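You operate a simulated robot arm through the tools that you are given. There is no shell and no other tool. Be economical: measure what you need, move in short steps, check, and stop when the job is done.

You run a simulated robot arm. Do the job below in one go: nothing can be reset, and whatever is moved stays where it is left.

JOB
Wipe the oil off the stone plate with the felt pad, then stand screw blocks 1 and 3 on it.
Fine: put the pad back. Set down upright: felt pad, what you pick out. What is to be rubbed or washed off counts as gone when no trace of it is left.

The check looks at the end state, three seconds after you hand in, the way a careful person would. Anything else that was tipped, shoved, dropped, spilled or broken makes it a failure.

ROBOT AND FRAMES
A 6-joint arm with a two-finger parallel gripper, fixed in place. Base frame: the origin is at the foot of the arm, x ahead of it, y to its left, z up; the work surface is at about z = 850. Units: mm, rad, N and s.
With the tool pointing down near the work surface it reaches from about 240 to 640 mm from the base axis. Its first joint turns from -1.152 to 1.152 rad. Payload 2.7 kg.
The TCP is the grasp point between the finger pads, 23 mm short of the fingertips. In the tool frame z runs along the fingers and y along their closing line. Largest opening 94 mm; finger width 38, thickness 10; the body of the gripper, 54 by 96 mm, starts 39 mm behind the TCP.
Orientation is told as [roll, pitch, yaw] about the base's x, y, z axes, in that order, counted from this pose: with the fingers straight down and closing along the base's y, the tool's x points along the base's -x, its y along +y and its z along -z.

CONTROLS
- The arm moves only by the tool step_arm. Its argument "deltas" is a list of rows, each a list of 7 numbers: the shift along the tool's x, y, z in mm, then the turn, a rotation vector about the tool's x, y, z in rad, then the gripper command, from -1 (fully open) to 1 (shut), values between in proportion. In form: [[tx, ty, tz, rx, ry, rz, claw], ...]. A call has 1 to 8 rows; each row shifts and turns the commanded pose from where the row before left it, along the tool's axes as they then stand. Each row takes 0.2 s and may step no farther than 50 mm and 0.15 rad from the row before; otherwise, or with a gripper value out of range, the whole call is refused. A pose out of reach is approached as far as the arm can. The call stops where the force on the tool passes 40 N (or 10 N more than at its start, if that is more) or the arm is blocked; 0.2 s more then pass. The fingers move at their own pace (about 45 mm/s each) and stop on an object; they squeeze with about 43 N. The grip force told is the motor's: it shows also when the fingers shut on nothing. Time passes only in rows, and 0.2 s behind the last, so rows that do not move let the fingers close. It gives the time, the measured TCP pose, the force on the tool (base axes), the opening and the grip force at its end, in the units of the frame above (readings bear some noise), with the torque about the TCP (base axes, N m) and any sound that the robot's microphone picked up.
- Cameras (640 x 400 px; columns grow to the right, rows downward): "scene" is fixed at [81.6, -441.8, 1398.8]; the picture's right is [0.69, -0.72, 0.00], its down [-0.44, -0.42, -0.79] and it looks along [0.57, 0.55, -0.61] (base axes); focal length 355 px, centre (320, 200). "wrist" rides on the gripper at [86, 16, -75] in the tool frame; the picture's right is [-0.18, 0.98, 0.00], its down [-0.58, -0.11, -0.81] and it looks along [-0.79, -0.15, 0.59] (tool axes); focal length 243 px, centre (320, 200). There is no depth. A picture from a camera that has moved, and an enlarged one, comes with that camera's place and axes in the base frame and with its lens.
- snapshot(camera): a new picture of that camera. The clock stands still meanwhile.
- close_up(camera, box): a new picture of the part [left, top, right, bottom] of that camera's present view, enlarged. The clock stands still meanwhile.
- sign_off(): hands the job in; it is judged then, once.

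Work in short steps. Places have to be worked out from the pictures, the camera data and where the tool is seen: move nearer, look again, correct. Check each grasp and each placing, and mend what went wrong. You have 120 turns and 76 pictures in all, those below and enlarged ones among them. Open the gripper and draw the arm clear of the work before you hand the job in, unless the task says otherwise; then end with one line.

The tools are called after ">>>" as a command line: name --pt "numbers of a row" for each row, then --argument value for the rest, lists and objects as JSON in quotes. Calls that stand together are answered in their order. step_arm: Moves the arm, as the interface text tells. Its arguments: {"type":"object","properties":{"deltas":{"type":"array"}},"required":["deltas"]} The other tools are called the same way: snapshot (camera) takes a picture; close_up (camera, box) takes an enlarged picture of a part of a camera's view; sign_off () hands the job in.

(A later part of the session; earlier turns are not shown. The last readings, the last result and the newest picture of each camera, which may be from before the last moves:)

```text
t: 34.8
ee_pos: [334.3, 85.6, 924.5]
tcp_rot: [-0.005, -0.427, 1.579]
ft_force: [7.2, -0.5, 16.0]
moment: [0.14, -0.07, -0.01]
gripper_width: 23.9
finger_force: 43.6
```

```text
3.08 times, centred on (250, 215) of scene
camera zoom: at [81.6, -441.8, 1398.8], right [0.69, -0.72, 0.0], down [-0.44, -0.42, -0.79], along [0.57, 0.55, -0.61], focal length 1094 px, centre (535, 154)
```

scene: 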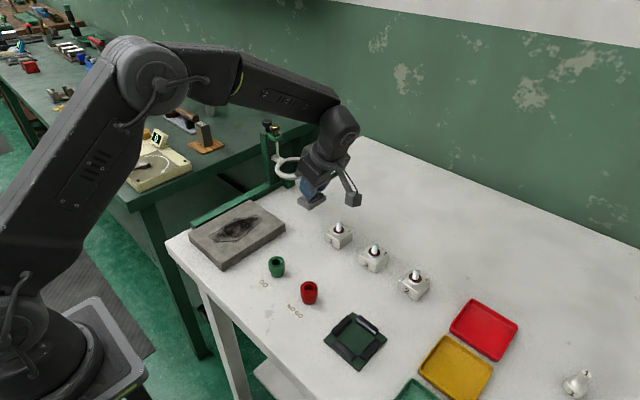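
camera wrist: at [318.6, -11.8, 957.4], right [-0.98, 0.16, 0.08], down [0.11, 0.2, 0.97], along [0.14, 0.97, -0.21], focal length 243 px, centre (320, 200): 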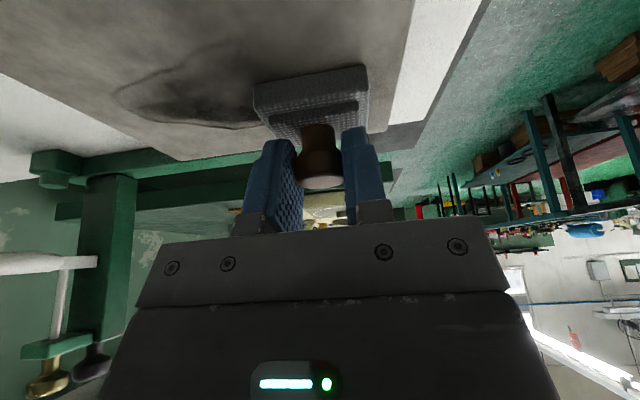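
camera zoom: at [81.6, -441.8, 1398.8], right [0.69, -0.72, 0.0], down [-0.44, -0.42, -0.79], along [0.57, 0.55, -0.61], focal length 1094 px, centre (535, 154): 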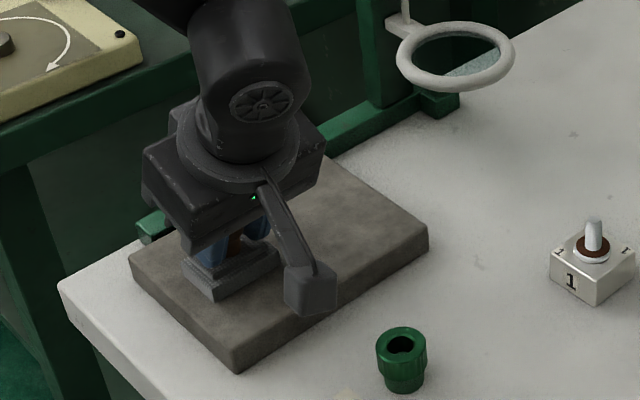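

Nearly clean. One more pass on the -y side, towards +x.

>>> step_arm --pt "16.2 0 -8.2 0 0 0 1" --pt "0 -12 0 0 0 0 1" --pt "0 -12 0 0 0 0 1" --pt "0 -12 0 0 0 0 1" --pt "0 -12 0 0 0 0 1" --pt "0 -12 0 0 0 0 1" --pt "0 -12 0 0 0 0 1" --pt "0 -14 0 0 0 0 1"

```text
t: 36.6
ee_pos: [418.6, 66.3, 925.5]
tcp_rot: [-0.003, -0.427, 1.579]
ft_force: [0.0, -0.2, -0.9]
moment: [-0.01, 0.0, 0.01]
gripper_width: 24.0
finger_force: 43.1
```

I lift off and back away in -y to inspect the plate.

>>> step_arm --pt "-8.2 0 -18.2 0 0 0 1" --pt "-8.2 0 -18.2 0 0 0 1" --pt "-8.2 0 -18.2 0 0 0 1" --pt "30 0 -13.5 0 0 0 1" --pt "30 0 -13.5 0 0 0 1" --pt "0 0 0 0 0 0 1"

>>> close_up --camera "scene" --box '[180, 190, 300, 280]'

>>> snapshot --camera "wrist"

```text
t: 38.0
ee_pos: [420.2, -0.0, 985.9]
tcp_rot: [-0.004, -0.426, 1.579]
ft_force: [-0.1, 0.1, -1.4]
moment: [0.0, -0.01, 0.02]
gripper_width: 24.0
finger_force: 43.3
```

```text
4.44 times, centred on (240, 235) of scene
camera zoom: at [81.6, -441.8, 1398.8], right [0.69, -0.72, 0.0], down [-0.44, -0.42, -0.79], along [0.57, 0.55, -0.61], focal length 1579 px, centre (676, 44)
```

zoom: 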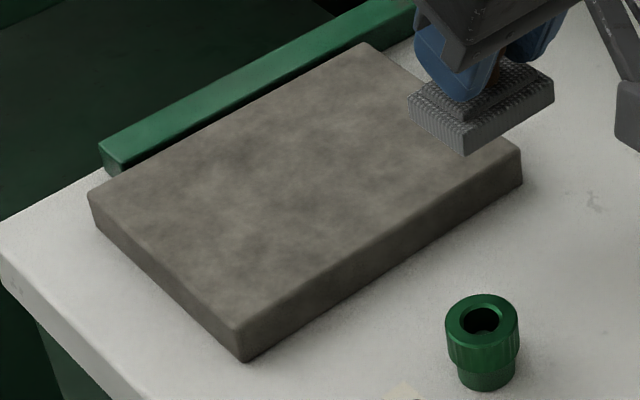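

```text
32 pictures are left
camera wrist: at [403.8, -110.1, 1016.9], right [-0.98, 0.16, 0.07], down [0.11, 0.2, 0.97], along [0.14, 0.97, -0.21], focal length 243 px, centre (320, 200)
```

wrist: 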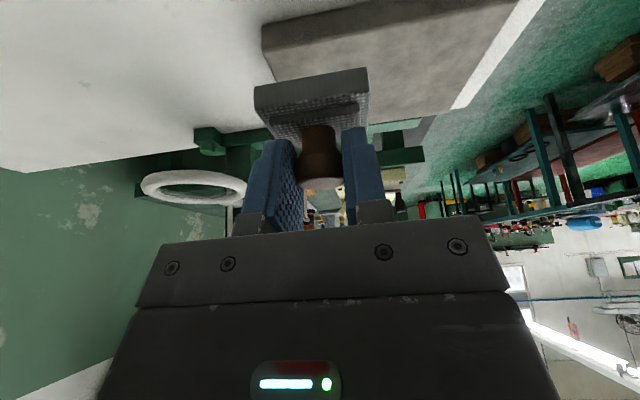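

The plate looks clean and is unmoved. I carry the pad back above its spot.

>>> step_arm --pt "0 -34.2 0 0 0 0 1" --pt "0 -34.2 0 0 0 0 1" --pt "0 -34.2 0 0 0 0 1" --pt "7 0 23.2 0 0 0 1" --pt "8 0 18.2 0 0 0 1" --pt "6.2 0 13.7 0 0 0 1" --pt "0 0 0 0 0 0 1"

>>> close_up --camera "scene" --box '[260, 150, 380, 240]'

```text
t: 39.6
ee_pos: [521.9, 3.1, 922.5]
tcp_rot: [-0.003, -0.426, 1.576]
ft_force: [0.3, -0.2, 0.3]
moment: [-0.02, 0.03, -0.01]
gripper_width: 24.2
finger_force: 42.8
```

```text
4.44 times, centred on (320, 195) of scene
camera zoom: at [81.6, -441.8, 1398.8], right [0.69, -0.72, 0.0], down [-0.44, -0.42, -0.79], along [0.57, 0.55, -0.61], focal length 1579 px, centre (320, 222)
```

zoom: 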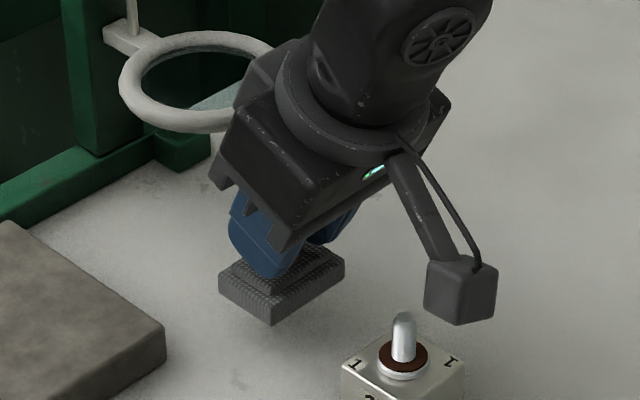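

I descend the last ~22 mm gently.

>>> step_arm --pt "3.5 -0.5 7.7 0 0 0 1" --pt "3.1 -0.5 6.9 0 0 0 1" --pt "0.8 0 1.8 0 0 0 1" --pt "0.4 0 0.9 0 0 0 1" --pt "0 0 0 0 0 0 1"

```text
t: 40.8
ee_pos: [524.2, 4.6, 907.1]
tcp_rot: [-0.001, -0.426, 1.577]
ft_force: [1.1, 0.0, -1.1]
moment: [0.03, -0.01, 0.03]
gripper_width: 24.1
finger_force: 42.9
```

No contact yet. I continue in small steps.

>>> step_arm --pt "0.6 0 1.4 0 0 0 1" --pt "0.6 0 1.4 0 0 0 1" --pt "0 0 0 0 0 0 1"

>>> close_up --camera "scene" --box '[280, 180, 360, 240]'

```text
t: 41.6
ee_pos: [523.2, 6.2, 903.7]
tcp_rot: [-0.003, -0.427, 1.58]
ft_force: [-0.6, 1.5, 0.1]
moment: [-0.02, -0.02, 0.0]
gripper_width: 23.9
finger_force: 43.3
```

```text
6.67 times, centred on (320, 210) of scene
camera zoom: at [81.6, -441.8, 1398.8], right [0.69, -0.72, 0.0], down [-0.44, -0.42, -0.79], along [0.57, 0.55, -0.61], focal length 2369 px, centre (320, 133)
```

zoom: 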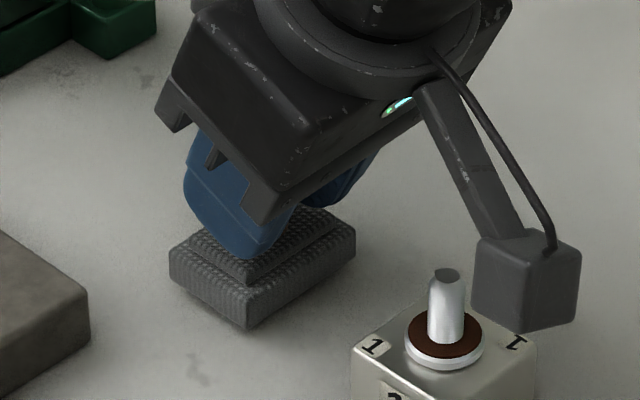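

It is still about 2–3 mm above the bench and about 2 mm too far in +y. I correct both.

>>> step_arm --pt "2.4 0 0.6 0 0 0 1" --pt "0.6 0 1.2 0 0 0 1" --pt "0 0 0 0 0 0 1"

```text
t: 42.4
ee_pos: [523.2, 2.0, 900.7]
tcp_rot: [-0.001, -0.425, 1.578]
ft_force: [0.5, 0.0, -1.0]
moment: [0.02, 0.01, 0.01]
gripper_width: 24.1
finger_force: 43.0
```

>>> step_arm --pt "0.4 0 0.9 0 0 0 1" --pt "0 0 0 0 0 0 1" --pt "0.4 0 0.9 0 0 0 1" --pt "0 0 0 0 0 0 1"

```text
t: 43.4
ee_pos: [524.8, 2.1, 899.7]
tcp_rot: [-0.002, -0.426, 1.578]
ft_force: [-0.9, 0.6, -0.6]
moment: [0.0, 0.03, 0.0]
gripper_width: 24.4
finger_force: 43.2
```

Still no contact: the pad slid up a little in the grip while wiping. I keep lowering 1 mm at a time.

>>> step_arm --pt "0.4 0 0.9 0 0 0 1" --pt "0 0 0 0 0 0 1" --pt "0.4 0 0.9 0 0 0 1" --pt "0 0 0 0 0 0 1"

>>> close_up --camera "scene" --box '[280, 180, 360, 240]'

```text
t: 44.4
ee_pos: [523.6, 3.8, 899.0]
tcp_rot: [-0.004, -0.425, 1.578]
ft_force: [-4.7, -2.9, 15.4]
moment: [-0.04, 0.2, 0.01]
gripper_width: 24.2
finger_force: 43.4
```

```text
6.67 times, centred on (320, 210) of scene
camera zoom: at [81.2, -441.8, 1398.8], right [0.69, -0.72, 0.0], down [-0.44, -0.42, -0.79], along [0.57, 0.55, -0.61], focal length 2369 px, centre (320, 133)
```

zoom: 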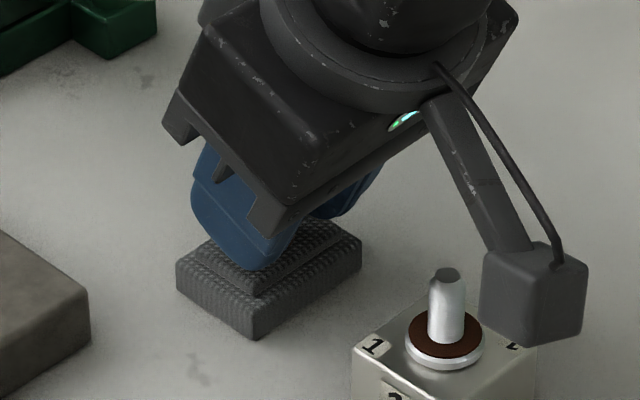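

The pad is back on the bench within a couple of mm of its old spot, with 15 N contact. I ease up, open and lift away.

>>> step_arm --pt "-0.3 0 -0.6 0 0 0 1" --pt "0 0 0 0 0 0 0.2" --pt "0 0 0 0 0 0 -0.1" --pt "0 0 0 0 0 0 -0.1" --pt "-4 0 -9 0 0 0 -0.1" --pt "-8 0 -18 0 0 0 -0.1" --pt "-10 0 -23 0 0 0 -0.1" --pt "-12 0 -27 0 0 0 -0.1"

>>> snapshot --camera "scene"

>>> snapshot --camera "wrist"

```text
t: 46.2
ee_pos: [525.1, 3.2, 980.5]
tcp_rot: [-0.002, -0.425, 1.578]
ft_force: [-0.3, 0.3, -0.7]
moment: [0.01, -0.01, 0.0]
gripper_width: 51.6
finger_force: 0.0
```

```text
28 pictures are left
```

scene: 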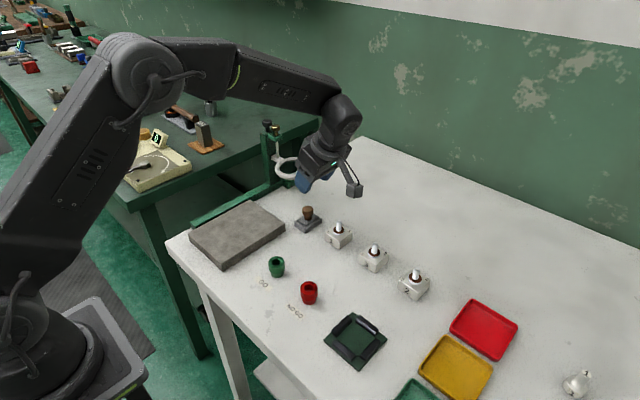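

```text
27 pictures are left
camera wrist: at [508.1, -107.3, 1013.0], right [-0.98, 0.16, 0.07], down [0.11, 0.2, 0.97], along [0.14, 0.97, -0.21], focal length 243 px, centre (320, 200)
```

wrist: 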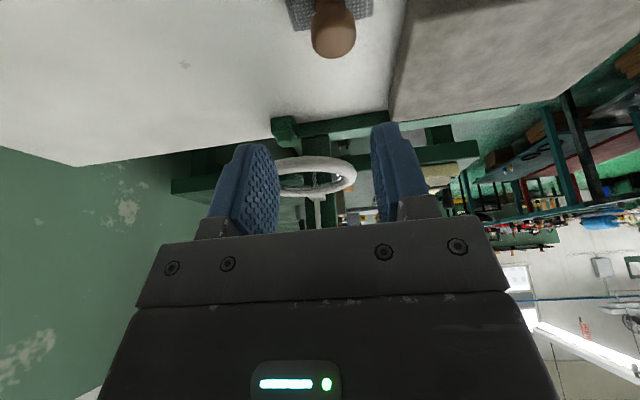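

The pad is upright, but I want its exact spot compared with the first picture, so I zoom with the same frame as the first close-up.

>>> close_up --camera "scene" --box '[290, 190, 450, 310]'

```text
3.33 times, centred on (370, 250) of scene
camera zoom: at [81.6, -441.8, 1398.9], right [0.69, -0.72, 0.0], down [-0.44, -0.42, -0.79], along [0.57, 0.55, -0.61], focal length 1185 px, centre (153, 33)
```

zoom: 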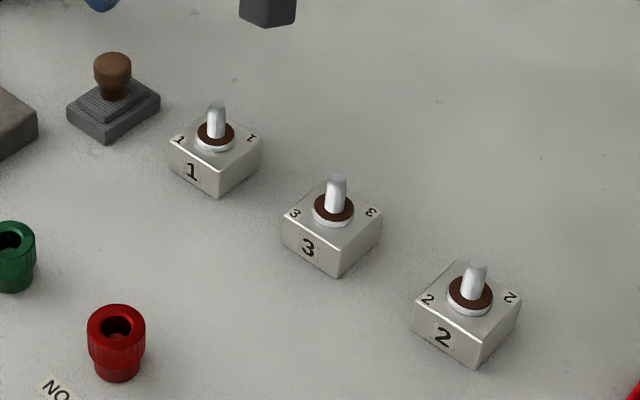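

The pad ended up about 13 mm too far in -x, so it was dragged as the fingers opened. I go down again around the knob with a wide opening centred on the original x, then close only part-way so the finger slides it back without squeezing.

>>> step_arm --pt "7.5 0.6 18.1 0 0 0 -0.36" --pt "7.5 0 18.1 0 0 0 -0.36" --pt "7.6 0 18.1 0 0 0 -0.36" --pt "5.0 0 11.5 0 0 0 -0.36" --pt "2.6 0 6.6 0 0 0 -0.36" --pt "0 0 0 0 0 0 -0.36"

>>> snapshot --camera "wrist"

```text
t: 47.6
ee_pos: [522.4, 4.6, 904.3]
tcp_rot: [-0.001, -0.426, 1.579]
ft_force: [0.7, 1.2, 0.9]
moment: [0.01, 0.02, 0.06]
gripper_width: 64.0
finger_force: 0.0
```

```text
25 pictures are left
camera wrist: at [507.3, -105.8, 935.5], right [-0.98, 0.16, 0.07], down [0.11, 0.2, 0.97], along [0.14, 0.97, -0.21], focal length 243 px, centre (320, 200)
```

wrist: 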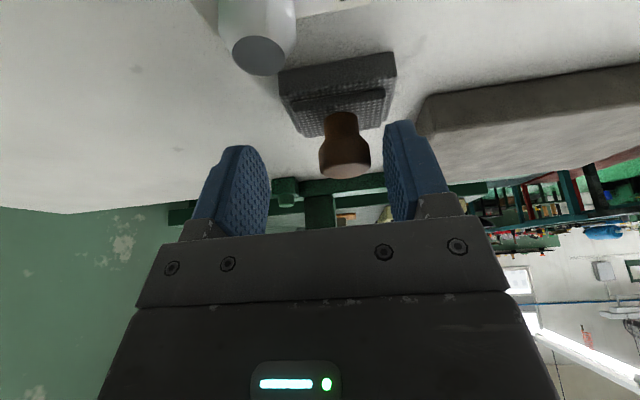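

The knob sits off-centre between the fingers, as expected. I close gently to about 27 mm to slide it in, then open again.

>>> step_arm --pt "0 -1 0 0 0 0 0.0" --pt "0 -1 0 0 0 0 0.1" --pt "0 0 0 0 0 0 0.2" --pt "0 0 0 0 0 0 0.3" --pt "0 0 0 0 0 0 0.4" --pt "0 0 0 0 0 0 0.45" --pt "0 0 0 0 0 0 0.45"

>>> snapshot --camera "wrist"

```text
t: 49.2
ee_pos: [525.9, 5.0, 903.2]
tcp_rot: [-0.002, -0.427, 1.578]
ft_force: [-0.1, -0.2, 0.3]
moment: [-0.03, 0.02, 0.0]
gripper_width: 26.0
finger_force: 0.1
```

```text
24 pictures are left
camera wrist: at [509.0, -105.5, 935.2], right [-0.98, 0.16, 0.07], down [0.11, 0.2, 0.97], along [0.14, 0.97, -0.21], focal length 243 px, centre (320, 200)
```

wrist: 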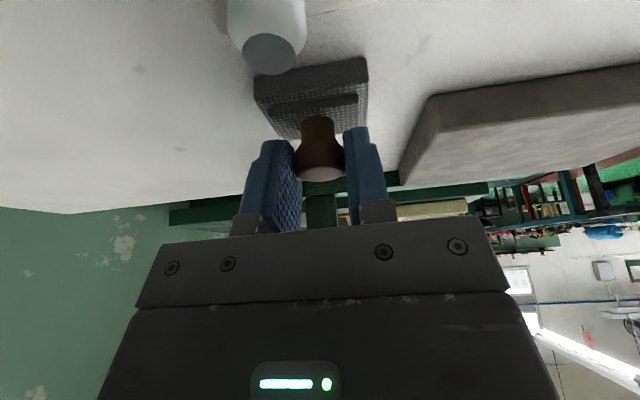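

The pad is centred again without squeezing. I open, lift, go over to block 1 and straighten the tool.

>>> step_arm --pt "0 0 0 0 0 0 0.3" --pt "0 0 0 0 0 0 0.1" --pt "0 0 0 0 0 0 -0.1" --pt "-4 0 -9 0 0 0 -0.2" --pt "-8 0 -18 0 0 0 -0.36" --pt "-12 0 -27 0 0 0 -0.36" --pt "-16.4 0 -36 0 0 0 -0.36"

>>> step_arm --pt "36 0 -16.4 0 0 0 -0.36" --pt "36 0 -16.4 0 0 0 -0.36" --pt "0 0 0 0 0.142 0 -0.36" --pt "0 0 0 0 0.142 0 -0.36" --pt "0 0 0 0 0.142 0 -0.36" --pt "0 0 0 0 0 0 -0.36"

>>> close_up --camera "scene" --box '[290, 190, 450, 310]'

>>> snapshot --camera "wrist"

```text
t: 50.8
ee_pos: [524.5, 5.0, 1001.0]
tcp_rot: [-0.002, -0.427, 1.577]
ft_force: [0.7, 0.3, -0.3]
moment: [-0.01, 0.01, 0.03]
gripper_width: 64.0
finger_force: 0.1
```

```text
t: 52.2
ee_pos: [524.7, -74.4, 1001.1]
tcp_rot: [-0.002, 0.003, 1.577]
ft_force: [0.7, 1.5, -0.1]
moment: [0.01, 0.03, 0.0]
gripper_width: 63.9
finger_force: 0.1
```

```text
3.33 times, centred on (370, 250) of scene
camera zoom: at [81.6, -441.8, 1398.8], right [0.69, -0.72, 0.0], down [-0.44, -0.42, -0.79], along [0.57, 0.55, -0.61], focal length 1185 px, centre (153, 33)
```

zoom: 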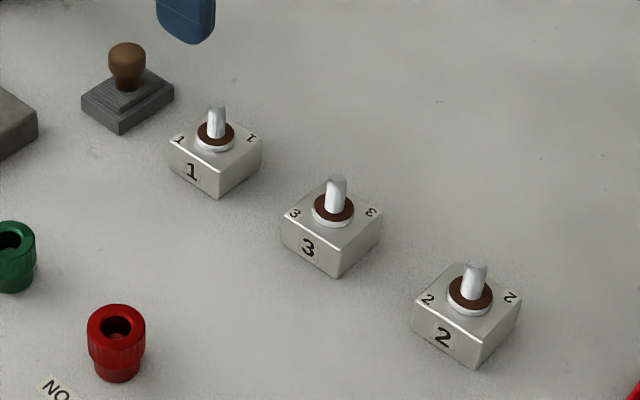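

```text
22 pictures are left
camera wrist: at [508.7, -161.8, 1075.7], right [-0.98, 0.18, 0.0], down [0.1, 0.58, 0.81], along [0.14, 0.79, -0.59], focal length 243 px, centre (320, 200)
```

wrist: 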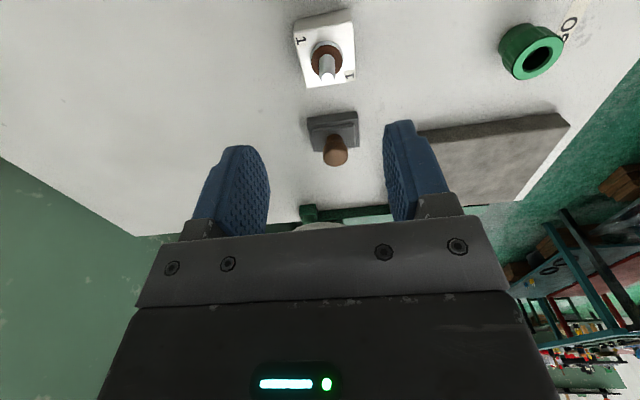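

The pad is within a pixel of its original place. Block 1's centre is at (520.5, -74), so I go down over it to z≈877.

>>> step_arm --pt "0 4 30 0 0 0 -0.36" --pt "0 0 30 0 0 0 -0.36" --pt "0 0 25 0 0 0 -0.36" --pt "0 0 20 0 0 0 -0.36" --pt "0 0 12 0 0 0 -0.36" --pt "0 0 7 0 0 0 -0.36" --pt "0 0 0 0 0 0 -0.36"

>>> close_up --camera "scene" --box '[280, 170, 400, 270]'

```text
t: 53.8
ee_pos: [521.5, -72.9, 876.3]
tcp_rot: [-0.003, 0.0, 1.576]
ft_force: [-0.1, -0.1, -0.1]
moment: [-0.02, -0.01, -0.02]
gripper_width: 64.0
finger_force: 0.0
```

```text
4.00 times, centred on (340, 220) of scene
camera zoom: at [81.6, -441.8, 1398.8], right [0.69, -0.72, 0.0], down [-0.44, -0.42, -0.79], along [0.57, 0.55, -0.61], focal length 1422 px, centre (240, 120)
```

zoom: 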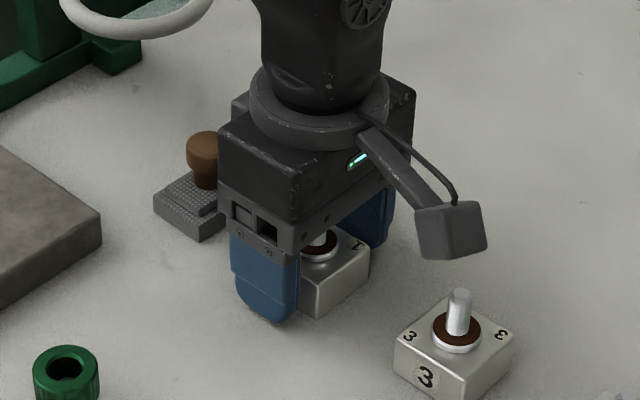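

The fingers are either side of block 1. I close and lift 25 mm.

>>> step_arm --pt "0 0 0 0 0 0 0" --pt "0 0 0 0 0 0 1" --pt "0 0 0 0 0 0 1" --pt "0 0 0 0 0 0 1" --pt "0 0 -5 0 0 0 1" --pt "0 0 -20 0 0 0 1" --pt "0 0 0 0 0 0 1"

>>> close_up --camera "scene" --box '[280, 170, 400, 270]'

```text
t: 55.4
ee_pos: [521.2, -73.5, 903.3]
tcp_rot: [-0.002, 0.001, 1.576]
ft_force: [0.6, -0.5, -3.4]
moment: [0.02, 0.0, 0.0]
gripper_width: 43.8
finger_force: 42.8
```

```text
4.00 times, centred on (340, 220) of scene
camera zoom: at [81.7, -441.8, 1398.8], right [0.69, -0.72, 0.0], down [-0.44, -0.42, -0.79], along [0.57, 0.55, -0.61], focal length 1422 px, centre (240, 120)
```

zoom: 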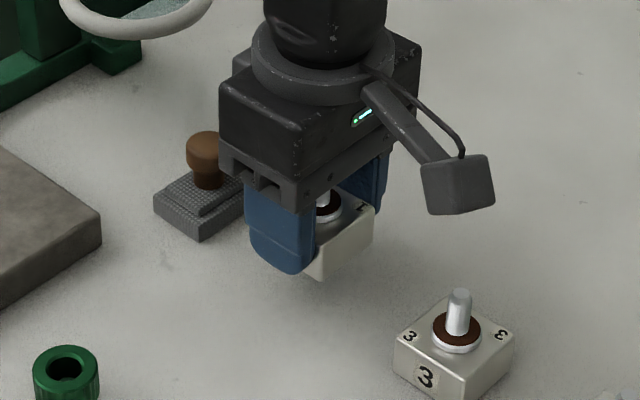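

Block 1 is held (43.8 mm, about 3.4 N). I lift higher and carry it to above (373, 112), first in -x and then in +y.

>>> step_arm --pt "0 0 -30 0 0 0 1" --pt "0 0 -30 0 0 0 1" --pt "0 37 0 0 0 0 1" --pt "0 37 0 0 0 0 1" --pt "0 37 0 0 0 0 1" --pt "0 37 0 0 0 0 1" --pt "-38 0 0 0 0 0 1" --pt "-38 0 0 0 0 0 1"

>>> step_arm --pt "-38 0 0 0 0 0 1" --pt "-38 0 0 0 0 0 1" --pt "-34 0 0 0 0 0 1" --pt "0 0 25 0 0 0 1" --pt "0 0 20 0 0 0 1" --pt "0 0 0 0 0 0 1"

>>> close_up --camera "scene" --box '[170, 150, 330, 280]'

```text
t: 57.2
ee_pos: [371.3, -0.3, 964.8]
tcp_rot: [-0.001, -0.001, 1.577]
ft_force: [-0.6, -0.2, -3.7]
moment: [-0.02, -0.01, -0.03]
gripper_width: 44.0
finger_force: 42.9
```

```text
t: 58.6
ee_pos: [369.4, 110.8, 917.0]
tcp_rot: [-0.002, -0.001, 1.575]
ft_force: [0.5, 0.1, -4.9]
moment: [-0.03, -0.01, -0.01]
gripper_width: 43.8
finger_force: 43.2
```

```text
3.08 times, centred on (250, 215) of scene
camera zoom: at [81.6, -441.7, 1398.9], right [0.69, -0.72, 0.0], down [-0.44, -0.42, -0.79], along [0.57, 0.55, -0.61], focal length 1094 px, centre (535, 154)
```

zoom: 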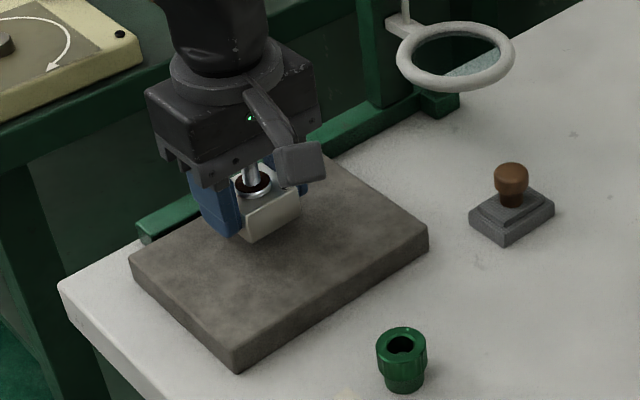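

The block is above the plate, with contact expected near z≈900. I lower carefully.

>>> step_arm --pt "0 0 7 0 0 0 1" --pt "0 0 5 0 0 0 1" --pt "0 0 1.5 0 0 0 1" --pt "0 0 1 0 0 0 1" --pt "0 0 0 0 0 0 1"

```text
t: 59.8
ee_pos: [371.6, 110.7, 904.4]
tcp_rot: [-0.001, 0.0, 1.576]
ft_force: [0.0, -0.2, -4.0]
moment: [0.03, 0.0, 0.0]
gripper_width: 43.9
finger_force: 43.2
```

No contact yet, so I continue in 1 mm steps.

>>> step_arm --pt "0 0 1 0 0 0 1" --pt "0 0 1 0 0 0 1" --pt "0 0 0 0 0 0 1"

```text
t: 60.6
ee_pos: [372.5, 111.2, 901.1]
tcp_rot: [-0.002, 0.002, 1.574]
ft_force: [0.0, 0.0, -3.9]
moment: [0.01, -0.01, 0.0]
gripper_width: 43.9
finger_force: 43.0
```

>>> step_arm --pt "0 0 1 0 0 0 1" --pt "0 0 0 0 0 0 1" --pt "0 0 0.7 0 0 0 1" --pt "0 0 0 0 0 0 1"

```text
t: 61.6
ee_pos: [372.9, 111.7, 901.4]
tcp_rot: [-0.004, 0.002, 1.578]
ft_force: [-8.2, 4.8, 27.9]
moment: [-0.36, 0.51, -0.16]
gripper_width: 44.1
finger_force: 42.7
```

Contact at 28 N. I ease up 0.8 mm to unload, open slowly and lift clear.

>>> step_arm --pt "0 0 -0.9 0 0 0 1" --pt "0 0 0 0 0 0 0.03" --pt "0 0 0 0 0 0 -0.1" --pt "0 0 0 0 0 0 -0.3" --pt "0 0 0 0 0 0 -0.36" --pt "0 0 -20 0 0 0 -0.36" --pt "0 0 -35 0 0 0 -0.36" --pt "0 0 -35 0 0 0 -0.36"

>>> step_arm --pt "40 0 0 0 0 0 -0.36" --pt "40 0 0 0 0 0 -0.36" --pt "40 0 0 0 0 0 -0.36" --pt "40 0 0 0 0 0 -0.36" --pt "40 -20 0 0 0 0 -0.36" --pt "40 -30 0 0 0 0 -0.36" --pt "41 -28 0 0 0 0 -0.36" --pt "0 0 0 0 0 0 -0.36"

>>> close_up --camera "scene" --box '[170, 150, 330, 280]'

```text
t: 63.4
ee_pos: [373.3, 111.2, 987.0]
tcp_rot: [-0.001, 0.001, 1.576]
ft_force: [-0.1, 0.0, -0.3]
moment: [0.02, 0.0, 0.01]
gripper_width: 64.1
finger_force: 0.0
```

```text
t: 65.2
ee_pos: [453.0, -167.7, 992.7]
tcp_rot: [-0.002, 0.001, 1.577]
ft_force: [0.6, -0.6, -0.5]
moment: [0.01, -0.02, 0.0]
gripper_width: 64.1
finger_force: 0.1
```

```text
3.08 times, centred on (250, 215) of scene
camera zoom: at [81.6, -441.8, 1398.8], right [0.69, -0.72, 0.0], down [-0.44, -0.42, -0.79], along [0.57, 0.55, -0.61], focal length 1094 px, centre (535, 154)
```

zoom: 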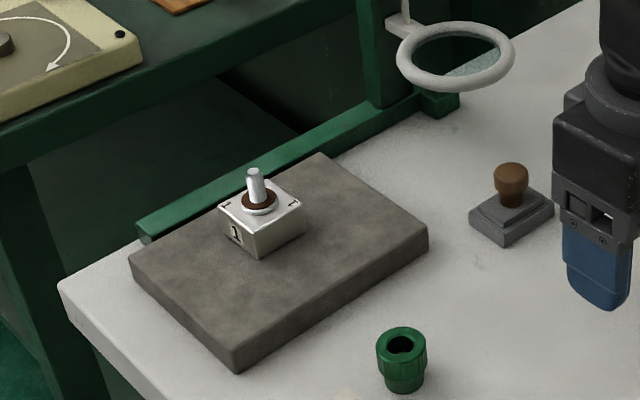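

Block 1 stands well on the clean plate. Next I go above block 3 and check its place.

>>> step_arm --pt "0 -34 0 0 0 0 -0.36" --pt "2 -33.5 0 0 0 0 -0.36" --pt "0 0 0 0 0 0 -0.36"

>>> snapshot --camera "wrist"

```text
t: 66.0
ee_pos: [518.0, -169.9, 991.1]
tcp_rot: [-0.003, 0.0, 1.577]
ft_force: [-0.3, -0.6, -0.1]
moment: [-0.03, 0.04, -0.02]
gripper_width: 63.9
finger_force: 0.1
```

```text
17 pictures are left
camera wrist: at [502.1, -256.6, 1065.5], right [-0.98, 0.18, 0.0], down [0.1, 0.58, 0.81], along [0.14, 0.79, -0.59], focal length 243 px, centre (320, 200)
```

wrist: 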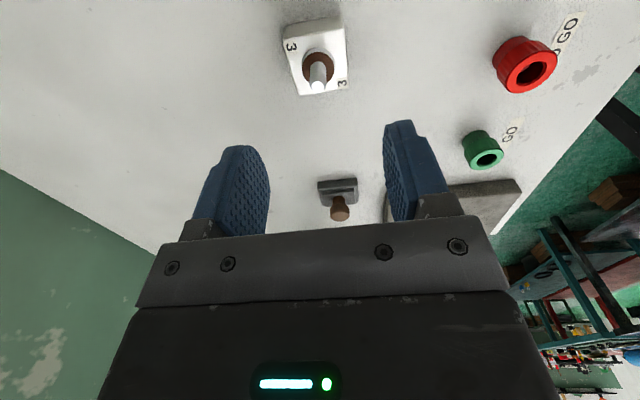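

Block 3's centre is at (519.5, -169.5). I descend, close and lift.

>>> step_arm --pt "0 -2 30 0 0 0 -0.36" --pt "0 0 30 0 0 0 -0.36" --pt "0 0 25 0 0 0 -0.36" --pt "0 0 18 0 0 0 -0.36" --pt "0 0 11 0 0 0 -0.36" --pt "0 0 0 0 0 0 -0.36"

>>> step_arm --pt "0 0 0 0 0 0 0" --pt "0 0 0 0 0 0 1" --pt "0 0 0 0 0 0 1" --pt "0 0 0 0 0 0 1"

>>> close_up --camera "scene" --box '[310, 190, 450, 310]'

```text
t: 67.4
ee_pos: [520.8, -171.9, 877.2]
tcp_rot: [-0.001, 0.001, 1.576]
ft_force: [-0.8, 0.2, -0.1]
moment: [-0.04, 0.01, 0.01]
gripper_width: 64.2
finger_force: 0.0
```

```text
t: 68.4
ee_pos: [521.0, -170.7, 876.1]
tcp_rot: [-0.001, 0.0, 1.576]
ft_force: [-1.7, -1.0, -1.2]
moment: [0.04, 0.13, 0.05]
gripper_width: 43.9
finger_force: 43.2
```

```text
3.33 times, centred on (380, 250) of scene
camera zoom: at [81.6, -441.8, 1398.8], right [0.69, -0.72, 0.0], down [-0.44, -0.42, -0.79], along [0.57, 0.55, -0.61], focal length 1185 px, centre (120, 33)
```

zoom: 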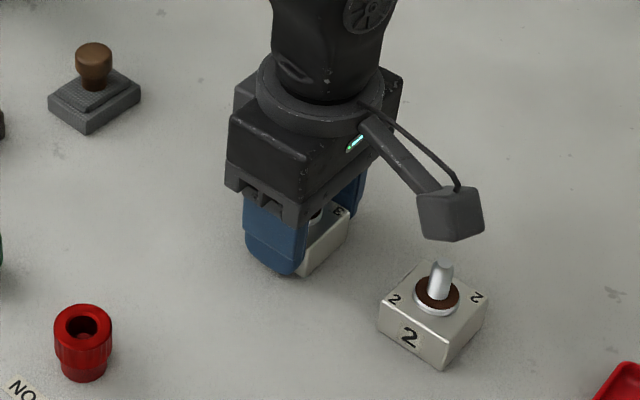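

Block 3 is held. I lift it and carry it to above (373, 55).

>>> step_arm --pt "0 0 -10 0 0 0 1" --pt "0 0 -35 0 0 0 1" --pt "0 0 -40 0 0 0 1" --pt "0 37 0 0 0 0 1" --pt "0 37 0 0 0 0 1" --pt "0 37 0 0 0 0 1" --pt "0 37 0 0 0 0 1" --pt "0 0 0 0 0 0 1"

>>> step_arm --pt "-38 0 0 0 0 0 1" --pt "-38 0 0 0 0 0 1" --pt "-38 0 0 0 0 0 1" --pt "-38 0 0 0 0 0 1" --pt "-38 0 0 0 0 0 1" --pt "-36 0 0 0 0 0 1" --pt "0 0 0 0 0 0 1"

```text
t: 70.2
ee_pos: [371.0, -171.2, 961.2]
tcp_rot: [-0.003, 0.001, 1.579]
ft_force: [0.5, -0.3, -3.6]
moment: [-0.03, -0.01, -0.01]
gripper_width: 43.6
finger_force: 42.9
```

```text
t: 71.8
ee_pos: [372.8, 51.7, 959.6]
tcp_rot: [-0.002, 0.0, 1.576]
ft_force: [0.9, -0.1, -4.4]
moment: [0.02, -0.03, 0.01]
gripper_width: 43.7
finger_force: 43.4
```

It is in place above the plate. I lower to just above contact.

>>> step_arm --pt "0 0 20 0 0 0 1" --pt "0 0 18 0 0 0 1" --pt "0 0 10 0 0 0 1" --pt "0 0 6 0 0 0 1" --pt "0 0 1.5 0 0 0 1" --pt "0 0 0 0 0 0 1"

>>> close_up --camera "scene" --box '[170, 170, 310, 280]'

```text
t: 73.2
ee_pos: [372.2, 53.5, 904.9]
tcp_rot: [-0.002, -0.001, 1.577]
ft_force: [-0.4, -0.4, -4.3]
moment: [0.0, 0.0, -0.02]
gripper_width: 43.7
finger_force: 42.7
```

```text
3.64 times, centred on (240, 225) of scene
camera zoom: at [81.6, -441.8, 1398.8], right [0.69, -0.72, 0.0], down [-0.44, -0.42, -0.79], along [0.57, 0.55, -0.61], focal length 1292 px, centre (611, 109)
```

zoom: 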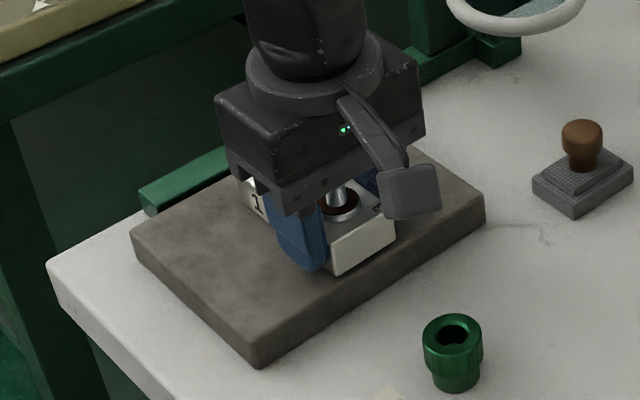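

Clear of block 1. I lower in 1 mm steps to contact.

>>> step_arm --pt "0 0 1 0 0 0 1" --pt "0 0 1 0 0 0 1" --pt "0 0 1 0 0 0 1" --pt "0 0 0 0 0 0 1"

```text
t: 74.2
ee_pos: [370.7, 53.2, 903.3]
tcp_rot: [-0.002, 0.0, 1.576]
ft_force: [-0.8, 0.4, -4.1]
moment: [-0.01, -0.02, -0.01]
gripper_width: 44.0
finger_force: 43.1
```

Not touching yet; two more small steps.

>>> step_arm --pt "0 0 0.8 0 0 0 1" --pt "0 0 0 0 0 0 1" --pt "0 0 0.7 0 0 0 1" --pt "0 0 0 0 0 0 1"

```text
t: 75.2
ee_pos: [372.2, 53.8, 902.5]
tcp_rot: [-0.003, -0.001, 1.579]
ft_force: [-2.2, -2.2, 11.2]
moment: [-0.04, 0.37, 0.01]
gripper_width: 43.8
finger_force: 43.3
```

Contact at 11 N. I ease slightly, open slowly and lift away.

>>> step_arm --pt "0 0 -0.4 0 0 0 1" --pt "0 0 0 0 0 0 0.03" --pt "0 0 0 0 0 0 -0.1" --pt "0 0 0 0 0 0 -0.3" --pt "0 0 0 0 0 0 -0.36" --pt "0 0 -20 0 0 0 -0.36" --pt "0 0 -35 0 0 0 -0.36" --pt "0 0 -40 0 0 0 -0.36"

>>> step_arm --pt "40 0 -5 0 0 0 1" --pt "40 0 -5 0 0 0 1" --pt "40 0 -5 0 0 0 1" --pt "40 0 0 0 0 0 1" --pt "0 0 0 0 0 0 1"

>>> close_up --camera "scene" --box '[170, 120, 350, 280]'

```text
t: 77.0
ee_pos: [373.6, 53.2, 997.4]
tcp_rot: [-0.002, 0.0, 1.576]
ft_force: [0.1, 0.4, -0.2]
moment: [-0.02, -0.01, 0.0]
gripper_width: 63.8
finger_force: 0.1
```

```text
t: 78.2
ee_pos: [373.1, -109.8, 1012.1]
tcp_rot: [-0.002, -0.001, 1.58]
ft_force: [-0.6, 0.1, -0.5]
moment: [0.01, -0.02, 0.03]
gripper_width: 0.0
finger_force: 41.6
```

```text
2.50 times, centred on (260, 200) of scene
camera zoom: at [81.6, -441.8, 1398.8], right [0.69, -0.72, 0.0], down [-0.44, -0.42, -0.79], along [0.57, 0.55, -0.61], focal length 888 px, centre (470, 200)
```

zoom: 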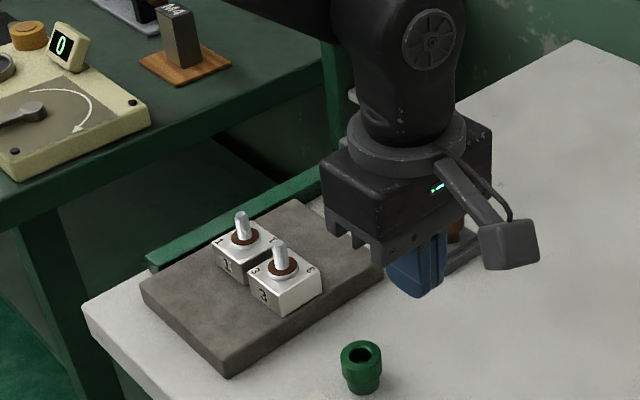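

Both blocks stand upright. Now the magnifier ring: I'll lift it back ~40 mm from below, with closed, near-horizontal fingers. First I turn the gripper back to yaw 0.

>>> step_arm --pt "0 -10 0 0 0 0.143 1" --pt "0 0 0 0 0 0.143 1" --pt "0 0 0 0 0 0.143 1" --pt "0 0 0 0 0 0.143 1" --pt "0 0 0 0 0 0.143 1" --pt "0 0 0 0 0 0.143 1" --pt "0 0 0 0 0 0.143 1" --pt "0 0 0 0 0 0.143 1"

>>> step_arm --pt "0 0 0 0 0 0.143 1" --pt "0 0 0 0 0 0.143 1" --pt "0 0 0 0 0 0.147 1" --pt "-45 0 0 0 0 0 1" --pt "-45 0 0 0 0 0 1" --pt "-45 0 0 0 0 0 1" --pt "-44 0 0 0 0 0 1" --pt "0 0 0 0 0 0 1"

>>> step_arm --pt "0 0 0 -0.14 0 0 1" --pt "0 0 0 -0.14 0 0 1" --pt "0 0 0 -0.14 0 0 1" --pt "0 0 0 -0.14 0 0 1" --pt "0 0 0 -0.14 0 0 1" --pt "0 0 0 -0.14 0 0 1" --pt "0 0 0 -0.14 0 0 1" --pt "0 0 0 -0.12 0 0 1"

>>> snapshot --camera "scene"

```text
t: 80.0
ee_pos: [383.4, -107.1, 1011.8]
tcp_rot: [-0.002, -0.003, 0.432]
ft_force: [-0.8, 0.1, 0.4]
moment: [0.01, 0.01, -0.03]
gripper_width: 0.1
finger_force: 42.7
```

```text
t: 81.8
ee_pos: [563.3, -105.8, 1009.1]
tcp_rot: [-0.002, -0.001, 0.0]
ft_force: [-0.3, -0.4, 0.5]
moment: [0.0, -0.01, -0.01]
gripper_width: 0.0
finger_force: 42.5
```

```text
t: 83.6
ee_pos: [563.5, -106.4, 1012.2]
tcp_rot: [1.101, -0.003, 0.0]
ft_force: [0.3, -0.5, 0.1]
moment: [0.0, -0.03, 0.03]
gripper_width: 0.5
finger_force: 42.8
```

```text
13 pictures are left
```

scene: 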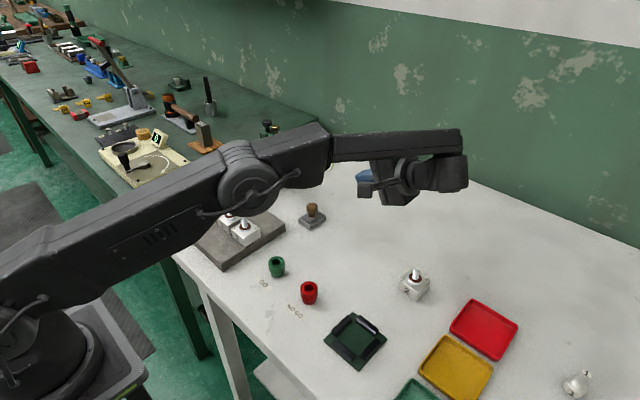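

The tilted pose is reached. I go straight down to z≈921 here, well clear in -y, then look.

>>> step_arm --pt "0 -20.3 10.3 0 0 0 1" --pt "0 -20.3 10.3 0 0 0 1" --pt "0 -20.3 10.3 0 0 0 1" --pt "0 -20.2 10.4 0 0 0 1" --pt "0 0 0 0 0 0 1"

>>> snapshot --camera "wrist"

>>> snapshot --camera "scene"

```text
t: 84.8
ee_pos: [563.7, -106.6, 921.1]
tcp_rot: [1.1, -0.002, 0.0]
ft_force: [-0.1, 0.1, -0.8]
moment: [-0.01, -0.02, -0.03]
gripper_width: 0.2
finger_force: 42.5
```

```text
12 pictures are left
camera wrist: at [475.7, -165.6, 969.2], right [0.18, 0.45, 0.88], down [0.58, -0.77, 0.27], along [0.79, 0.46, -0.4], focal length 243 px, centre (320, 200)
```

wrist: 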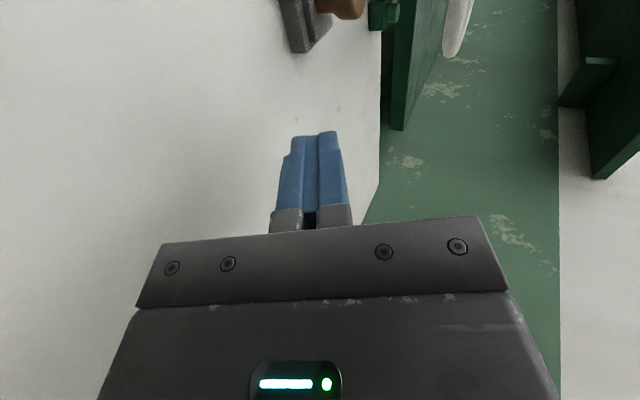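

```text
11 pictures are left
```

scene: 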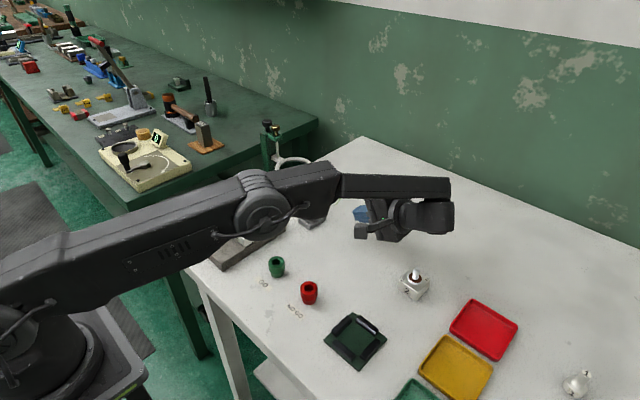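

The ring's underside reads about z 945 here, and the fingers at z≈921 pass below it. I advance in +y with force watched.

>>> step_arm --pt "0 12 23.6 0 0 0 1" --pt "0 12 23.6 0 0 0 1" --pt "0 12 23.6 0 0 0 1" --pt "0 12 23.6 0 0 0 1" --pt "0 5 10 0 0 0 1" --pt "0 0 0 0 0 0 1"

>>> snapshot --camera "wrist"

```text
t: 86.2
ee_pos: [562.7, 10.9, 919.6]
tcp_rot: [1.099, -0.002, -0.001]
ft_force: [0.5, -0.2, -0.7]
moment: [0.0, 0.03, -0.02]
gripper_width: 0.0
finger_force: 42.7
```

```text
10 pictures are left
camera wrist: at [475.6, -48.0, 967.8], right [0.18, 0.45, 0.88], down [0.58, -0.77, 0.27], along [0.79, 0.46, -0.4], focal length 243 px, centre (320, 200)
```

wrist: 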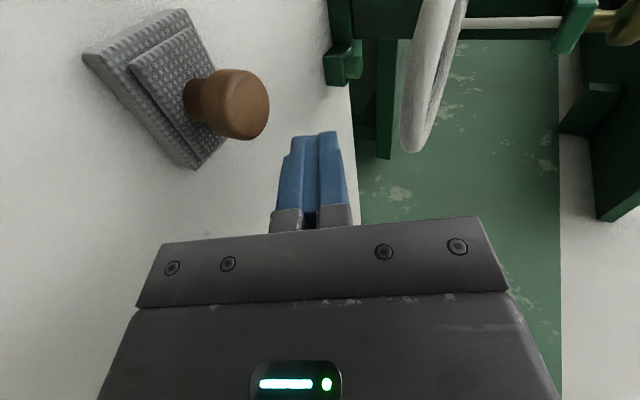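

A good view: the fingers are below the ring's rim. I advance 34 mm under it and lift 14 mm to near contact.

>>> step_arm --pt "0 7.7 15.1 0 0 0 1" --pt "0 7.7 15.1 0 0 0 1" --pt "0 4.5 -2.3 0 0 0 1" --pt "0 4.5 -2.3 0 0 0 1" --pt "0 3.6 -1.8 0 0 0 1" --pt "0 0 0 0 0 0 1"

>>> snapshot --camera "wrist"

```text
t: 87.6
ee_pos: [561.5, 45.4, 935.8]
tcp_rot: [1.099, 0.001, 0.0]
ft_force: [1.7, -1.6, -3.1]
moment: [0.02, -0.05, 0.02]
gripper_width: 0.0
finger_force: 42.4
```

```text
9 pictures are left
camera wrist: at [474.8, -13.6, 983.1], right [0.18, 0.45, 0.88], down [0.58, -0.77, 0.27], along [0.79, 0.46, -0.4], focal length 243 px, centre (320, 200)
```

wrist: 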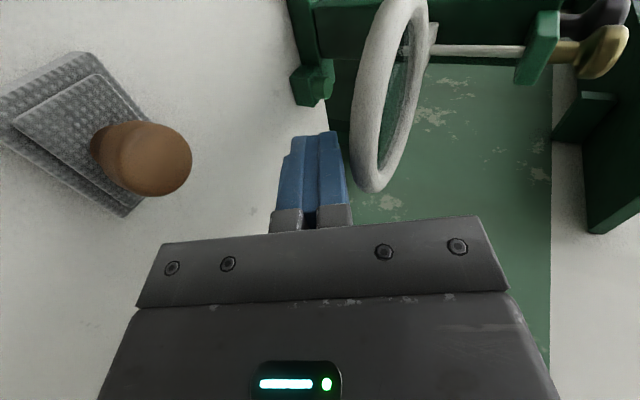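

The fingers just touch the rim (3 N). I lift 20 mm and watch.

>>> step_arm --pt "0 4.5 -2.3 0 0 0 1" --pt "0 4.5 -2.3 0 0 0 1" --pt "0 4.5 -2.3 0 0 0 1" --pt "0 4.5 -2.3 0 0 0 1" --pt "0 0 0 0 0 0 1"

>>> snapshot --camera "wrist"

```text
t: 88.8
ee_pos: [561.4, 45.1, 955.5]
tcp_rot: [1.099, -0.002, 0.001]
ft_force: [0.7, -0.8, -2.3]
moment: [0.01, -0.04, 0.02]
gripper_width: 0.1
finger_force: 42.2
```

```text
8 pictures are left
camera wrist: at [474.3, -14.3, 1003.1], right [0.18, 0.45, 0.88], down [0.58, -0.77, 0.27], along [0.79, 0.46, -0.4], focal length 243 px, centre (320, 200)
```

wrist: 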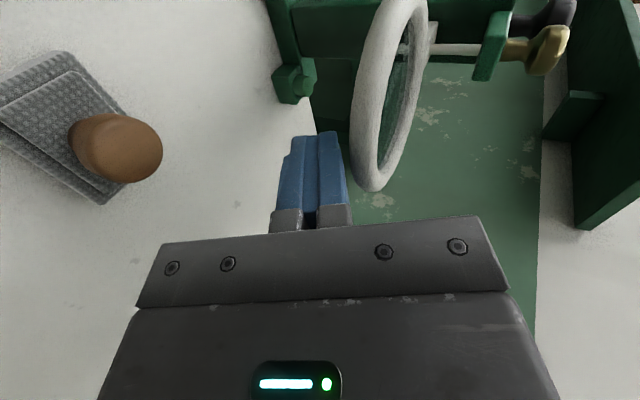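

The ring rides up cleanly with about 2 N, and the exposed rod is shortening. I lift the remaining ~22 mm.

>>> step_arm --pt "0 4.5 -2.3 0 0 0 1" --pt "0 4.5 -2.3 0 0 0 1" --pt "0 4.5 -2.3 0 0 0 1" --pt "0 3.6 -1.8 0 0 0 1" --pt "0 0 0 0 0 0 1"

>>> snapshot --camera "wrist"

```text
t: 90.0
ee_pos: [560.9, 43.8, 969.3]
tcp_rot: [1.095, 0.007, 0.0]
ft_force: [-0.3, -2.7, -39.3]
moment: [-0.2, -0.46, 0.04]
gripper_width: 0.2
finger_force: 42.1
```

```text
7 pictures are left
camera wrist: at [474.1, -14.9, 1017.7], right [0.19, 0.45, 0.87], down [0.58, -0.77, 0.27], along [0.79, 0.46, -0.41], focal length 243 px, centre (320, 200)
```

wrist: 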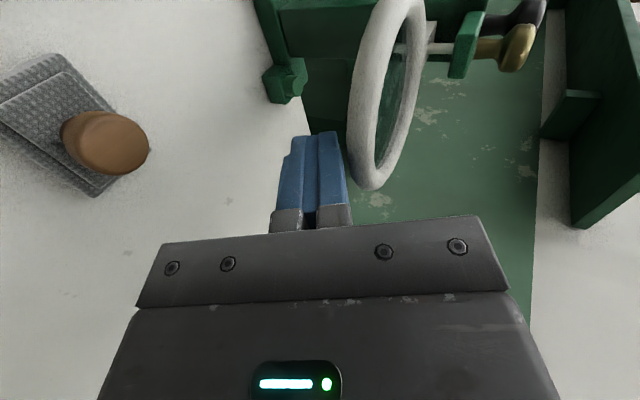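

The upper stop is reached (39 N), about 36 mm up, which matches the original displacement. I lower the fingers away and see whether the ring stays.

>>> step_arm --pt "0 -4.5 2.3 0 0 0 1" --pt "0 -4.5 2.3 0 0 0 1" --pt "0 -6 3 0 0 0 1" --pt "0 -6 3 0 0 0 1" --pt "0 0 0 0 0 0 1"

>>> snapshot --camera "wrist"

```text
t: 91.2
ee_pos: [564.1, 44.6, 952.8]
tcp_rot: [1.1, -0.002, 0.001]
ft_force: [-0.7, 0.8, -0.2]
moment: [-0.02, -0.01, 0.0]
gripper_width: 0.0
finger_force: 42.5
```

```text
6 pictures are left
camera wrist: at [475.7, -14.8, 999.7], right [0.18, 0.45, 0.88], down [0.58, -0.77, 0.27], along [0.79, 0.46, -0.4], focal length 243 px, centre (320, 200)
```

wrist: 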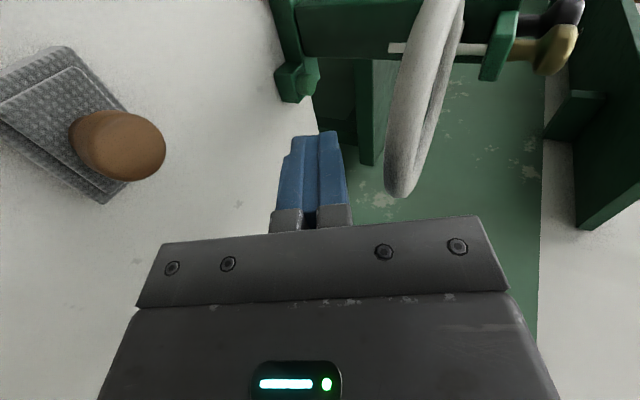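

The ring stays up on its own. I withdraw straight back in -y, then up.

>>> step_arm --pt "0 -18.1 -35.6 0 0 0 1" --pt "0 -18.1 -35.6 0 0 0 1" --pt "0 -18.1 -35.6 0 0 0 1" --pt "0 -18.1 -35.6 0 0 0 0" --pt "0 31 -16 0 0 0 -1" --pt "0 31 -16 0 0 0 -1" --pt "0 31 -16 0 0 0 -1" --pt "0 0 0 0 0 0 -1"

>>> step_arm --pt "0 0 0 0.14 0 0 -1" --pt "0 0 0 0.14 0 0 -1" --pt "0 0 0 0.14 0 0 -1" --pt "0 0 0 0.14 0 0 -1" --pt "0 0 0 0.14 0 0 -1" --pt "0 0 0 0.14 0 0 -1" --pt "0 0 0 0.14 0 0 -1" --pt "0 0 0 0.12 0 0 -1"

>>> step_arm --pt "40 0 -10 0 0 0 -1" --pt "40 0 -10 0 0 0 -1" --pt "40 0 -10 0 0 0 -1" --pt "40 0 -10 0 0 0 -1" --pt "40 8 -10 0 0 0 -1" --pt "38 8 -10 0 0 0 -1" --pt "0 0 0 0 0 0 -1"

```text
t: 93.0
ee_pos: [561.2, -118.2, 1056.8]
tcp_rot: [1.101, -0.001, 0.0]
ft_force: [-0.4, -1.0, 0.6]
moment: [0.07, 0.03, -0.02]
gripper_width: 94.2
finger_force: 0.2
```

```text
t: 94.8
ee_pos: [562.3, -115.0, 1056.5]
tcp_rot: [-0.004, -0.004, 0.001]
ft_force: [-0.4, 0.0, 0.4]
moment: [0.0, -0.01, -0.02]
gripper_width: 94.2
finger_force: 0.0
```

```text
t: 96.4
ee_pos: [323.4, -101.0, 1115.2]
tcp_rot: [0.001, -0.001, 0.0]
ft_force: [0.3, 0.2, -0.1]
moment: [-0.05, -0.03, 0.03]
gripper_width: 94.0
finger_force: 0.1
```

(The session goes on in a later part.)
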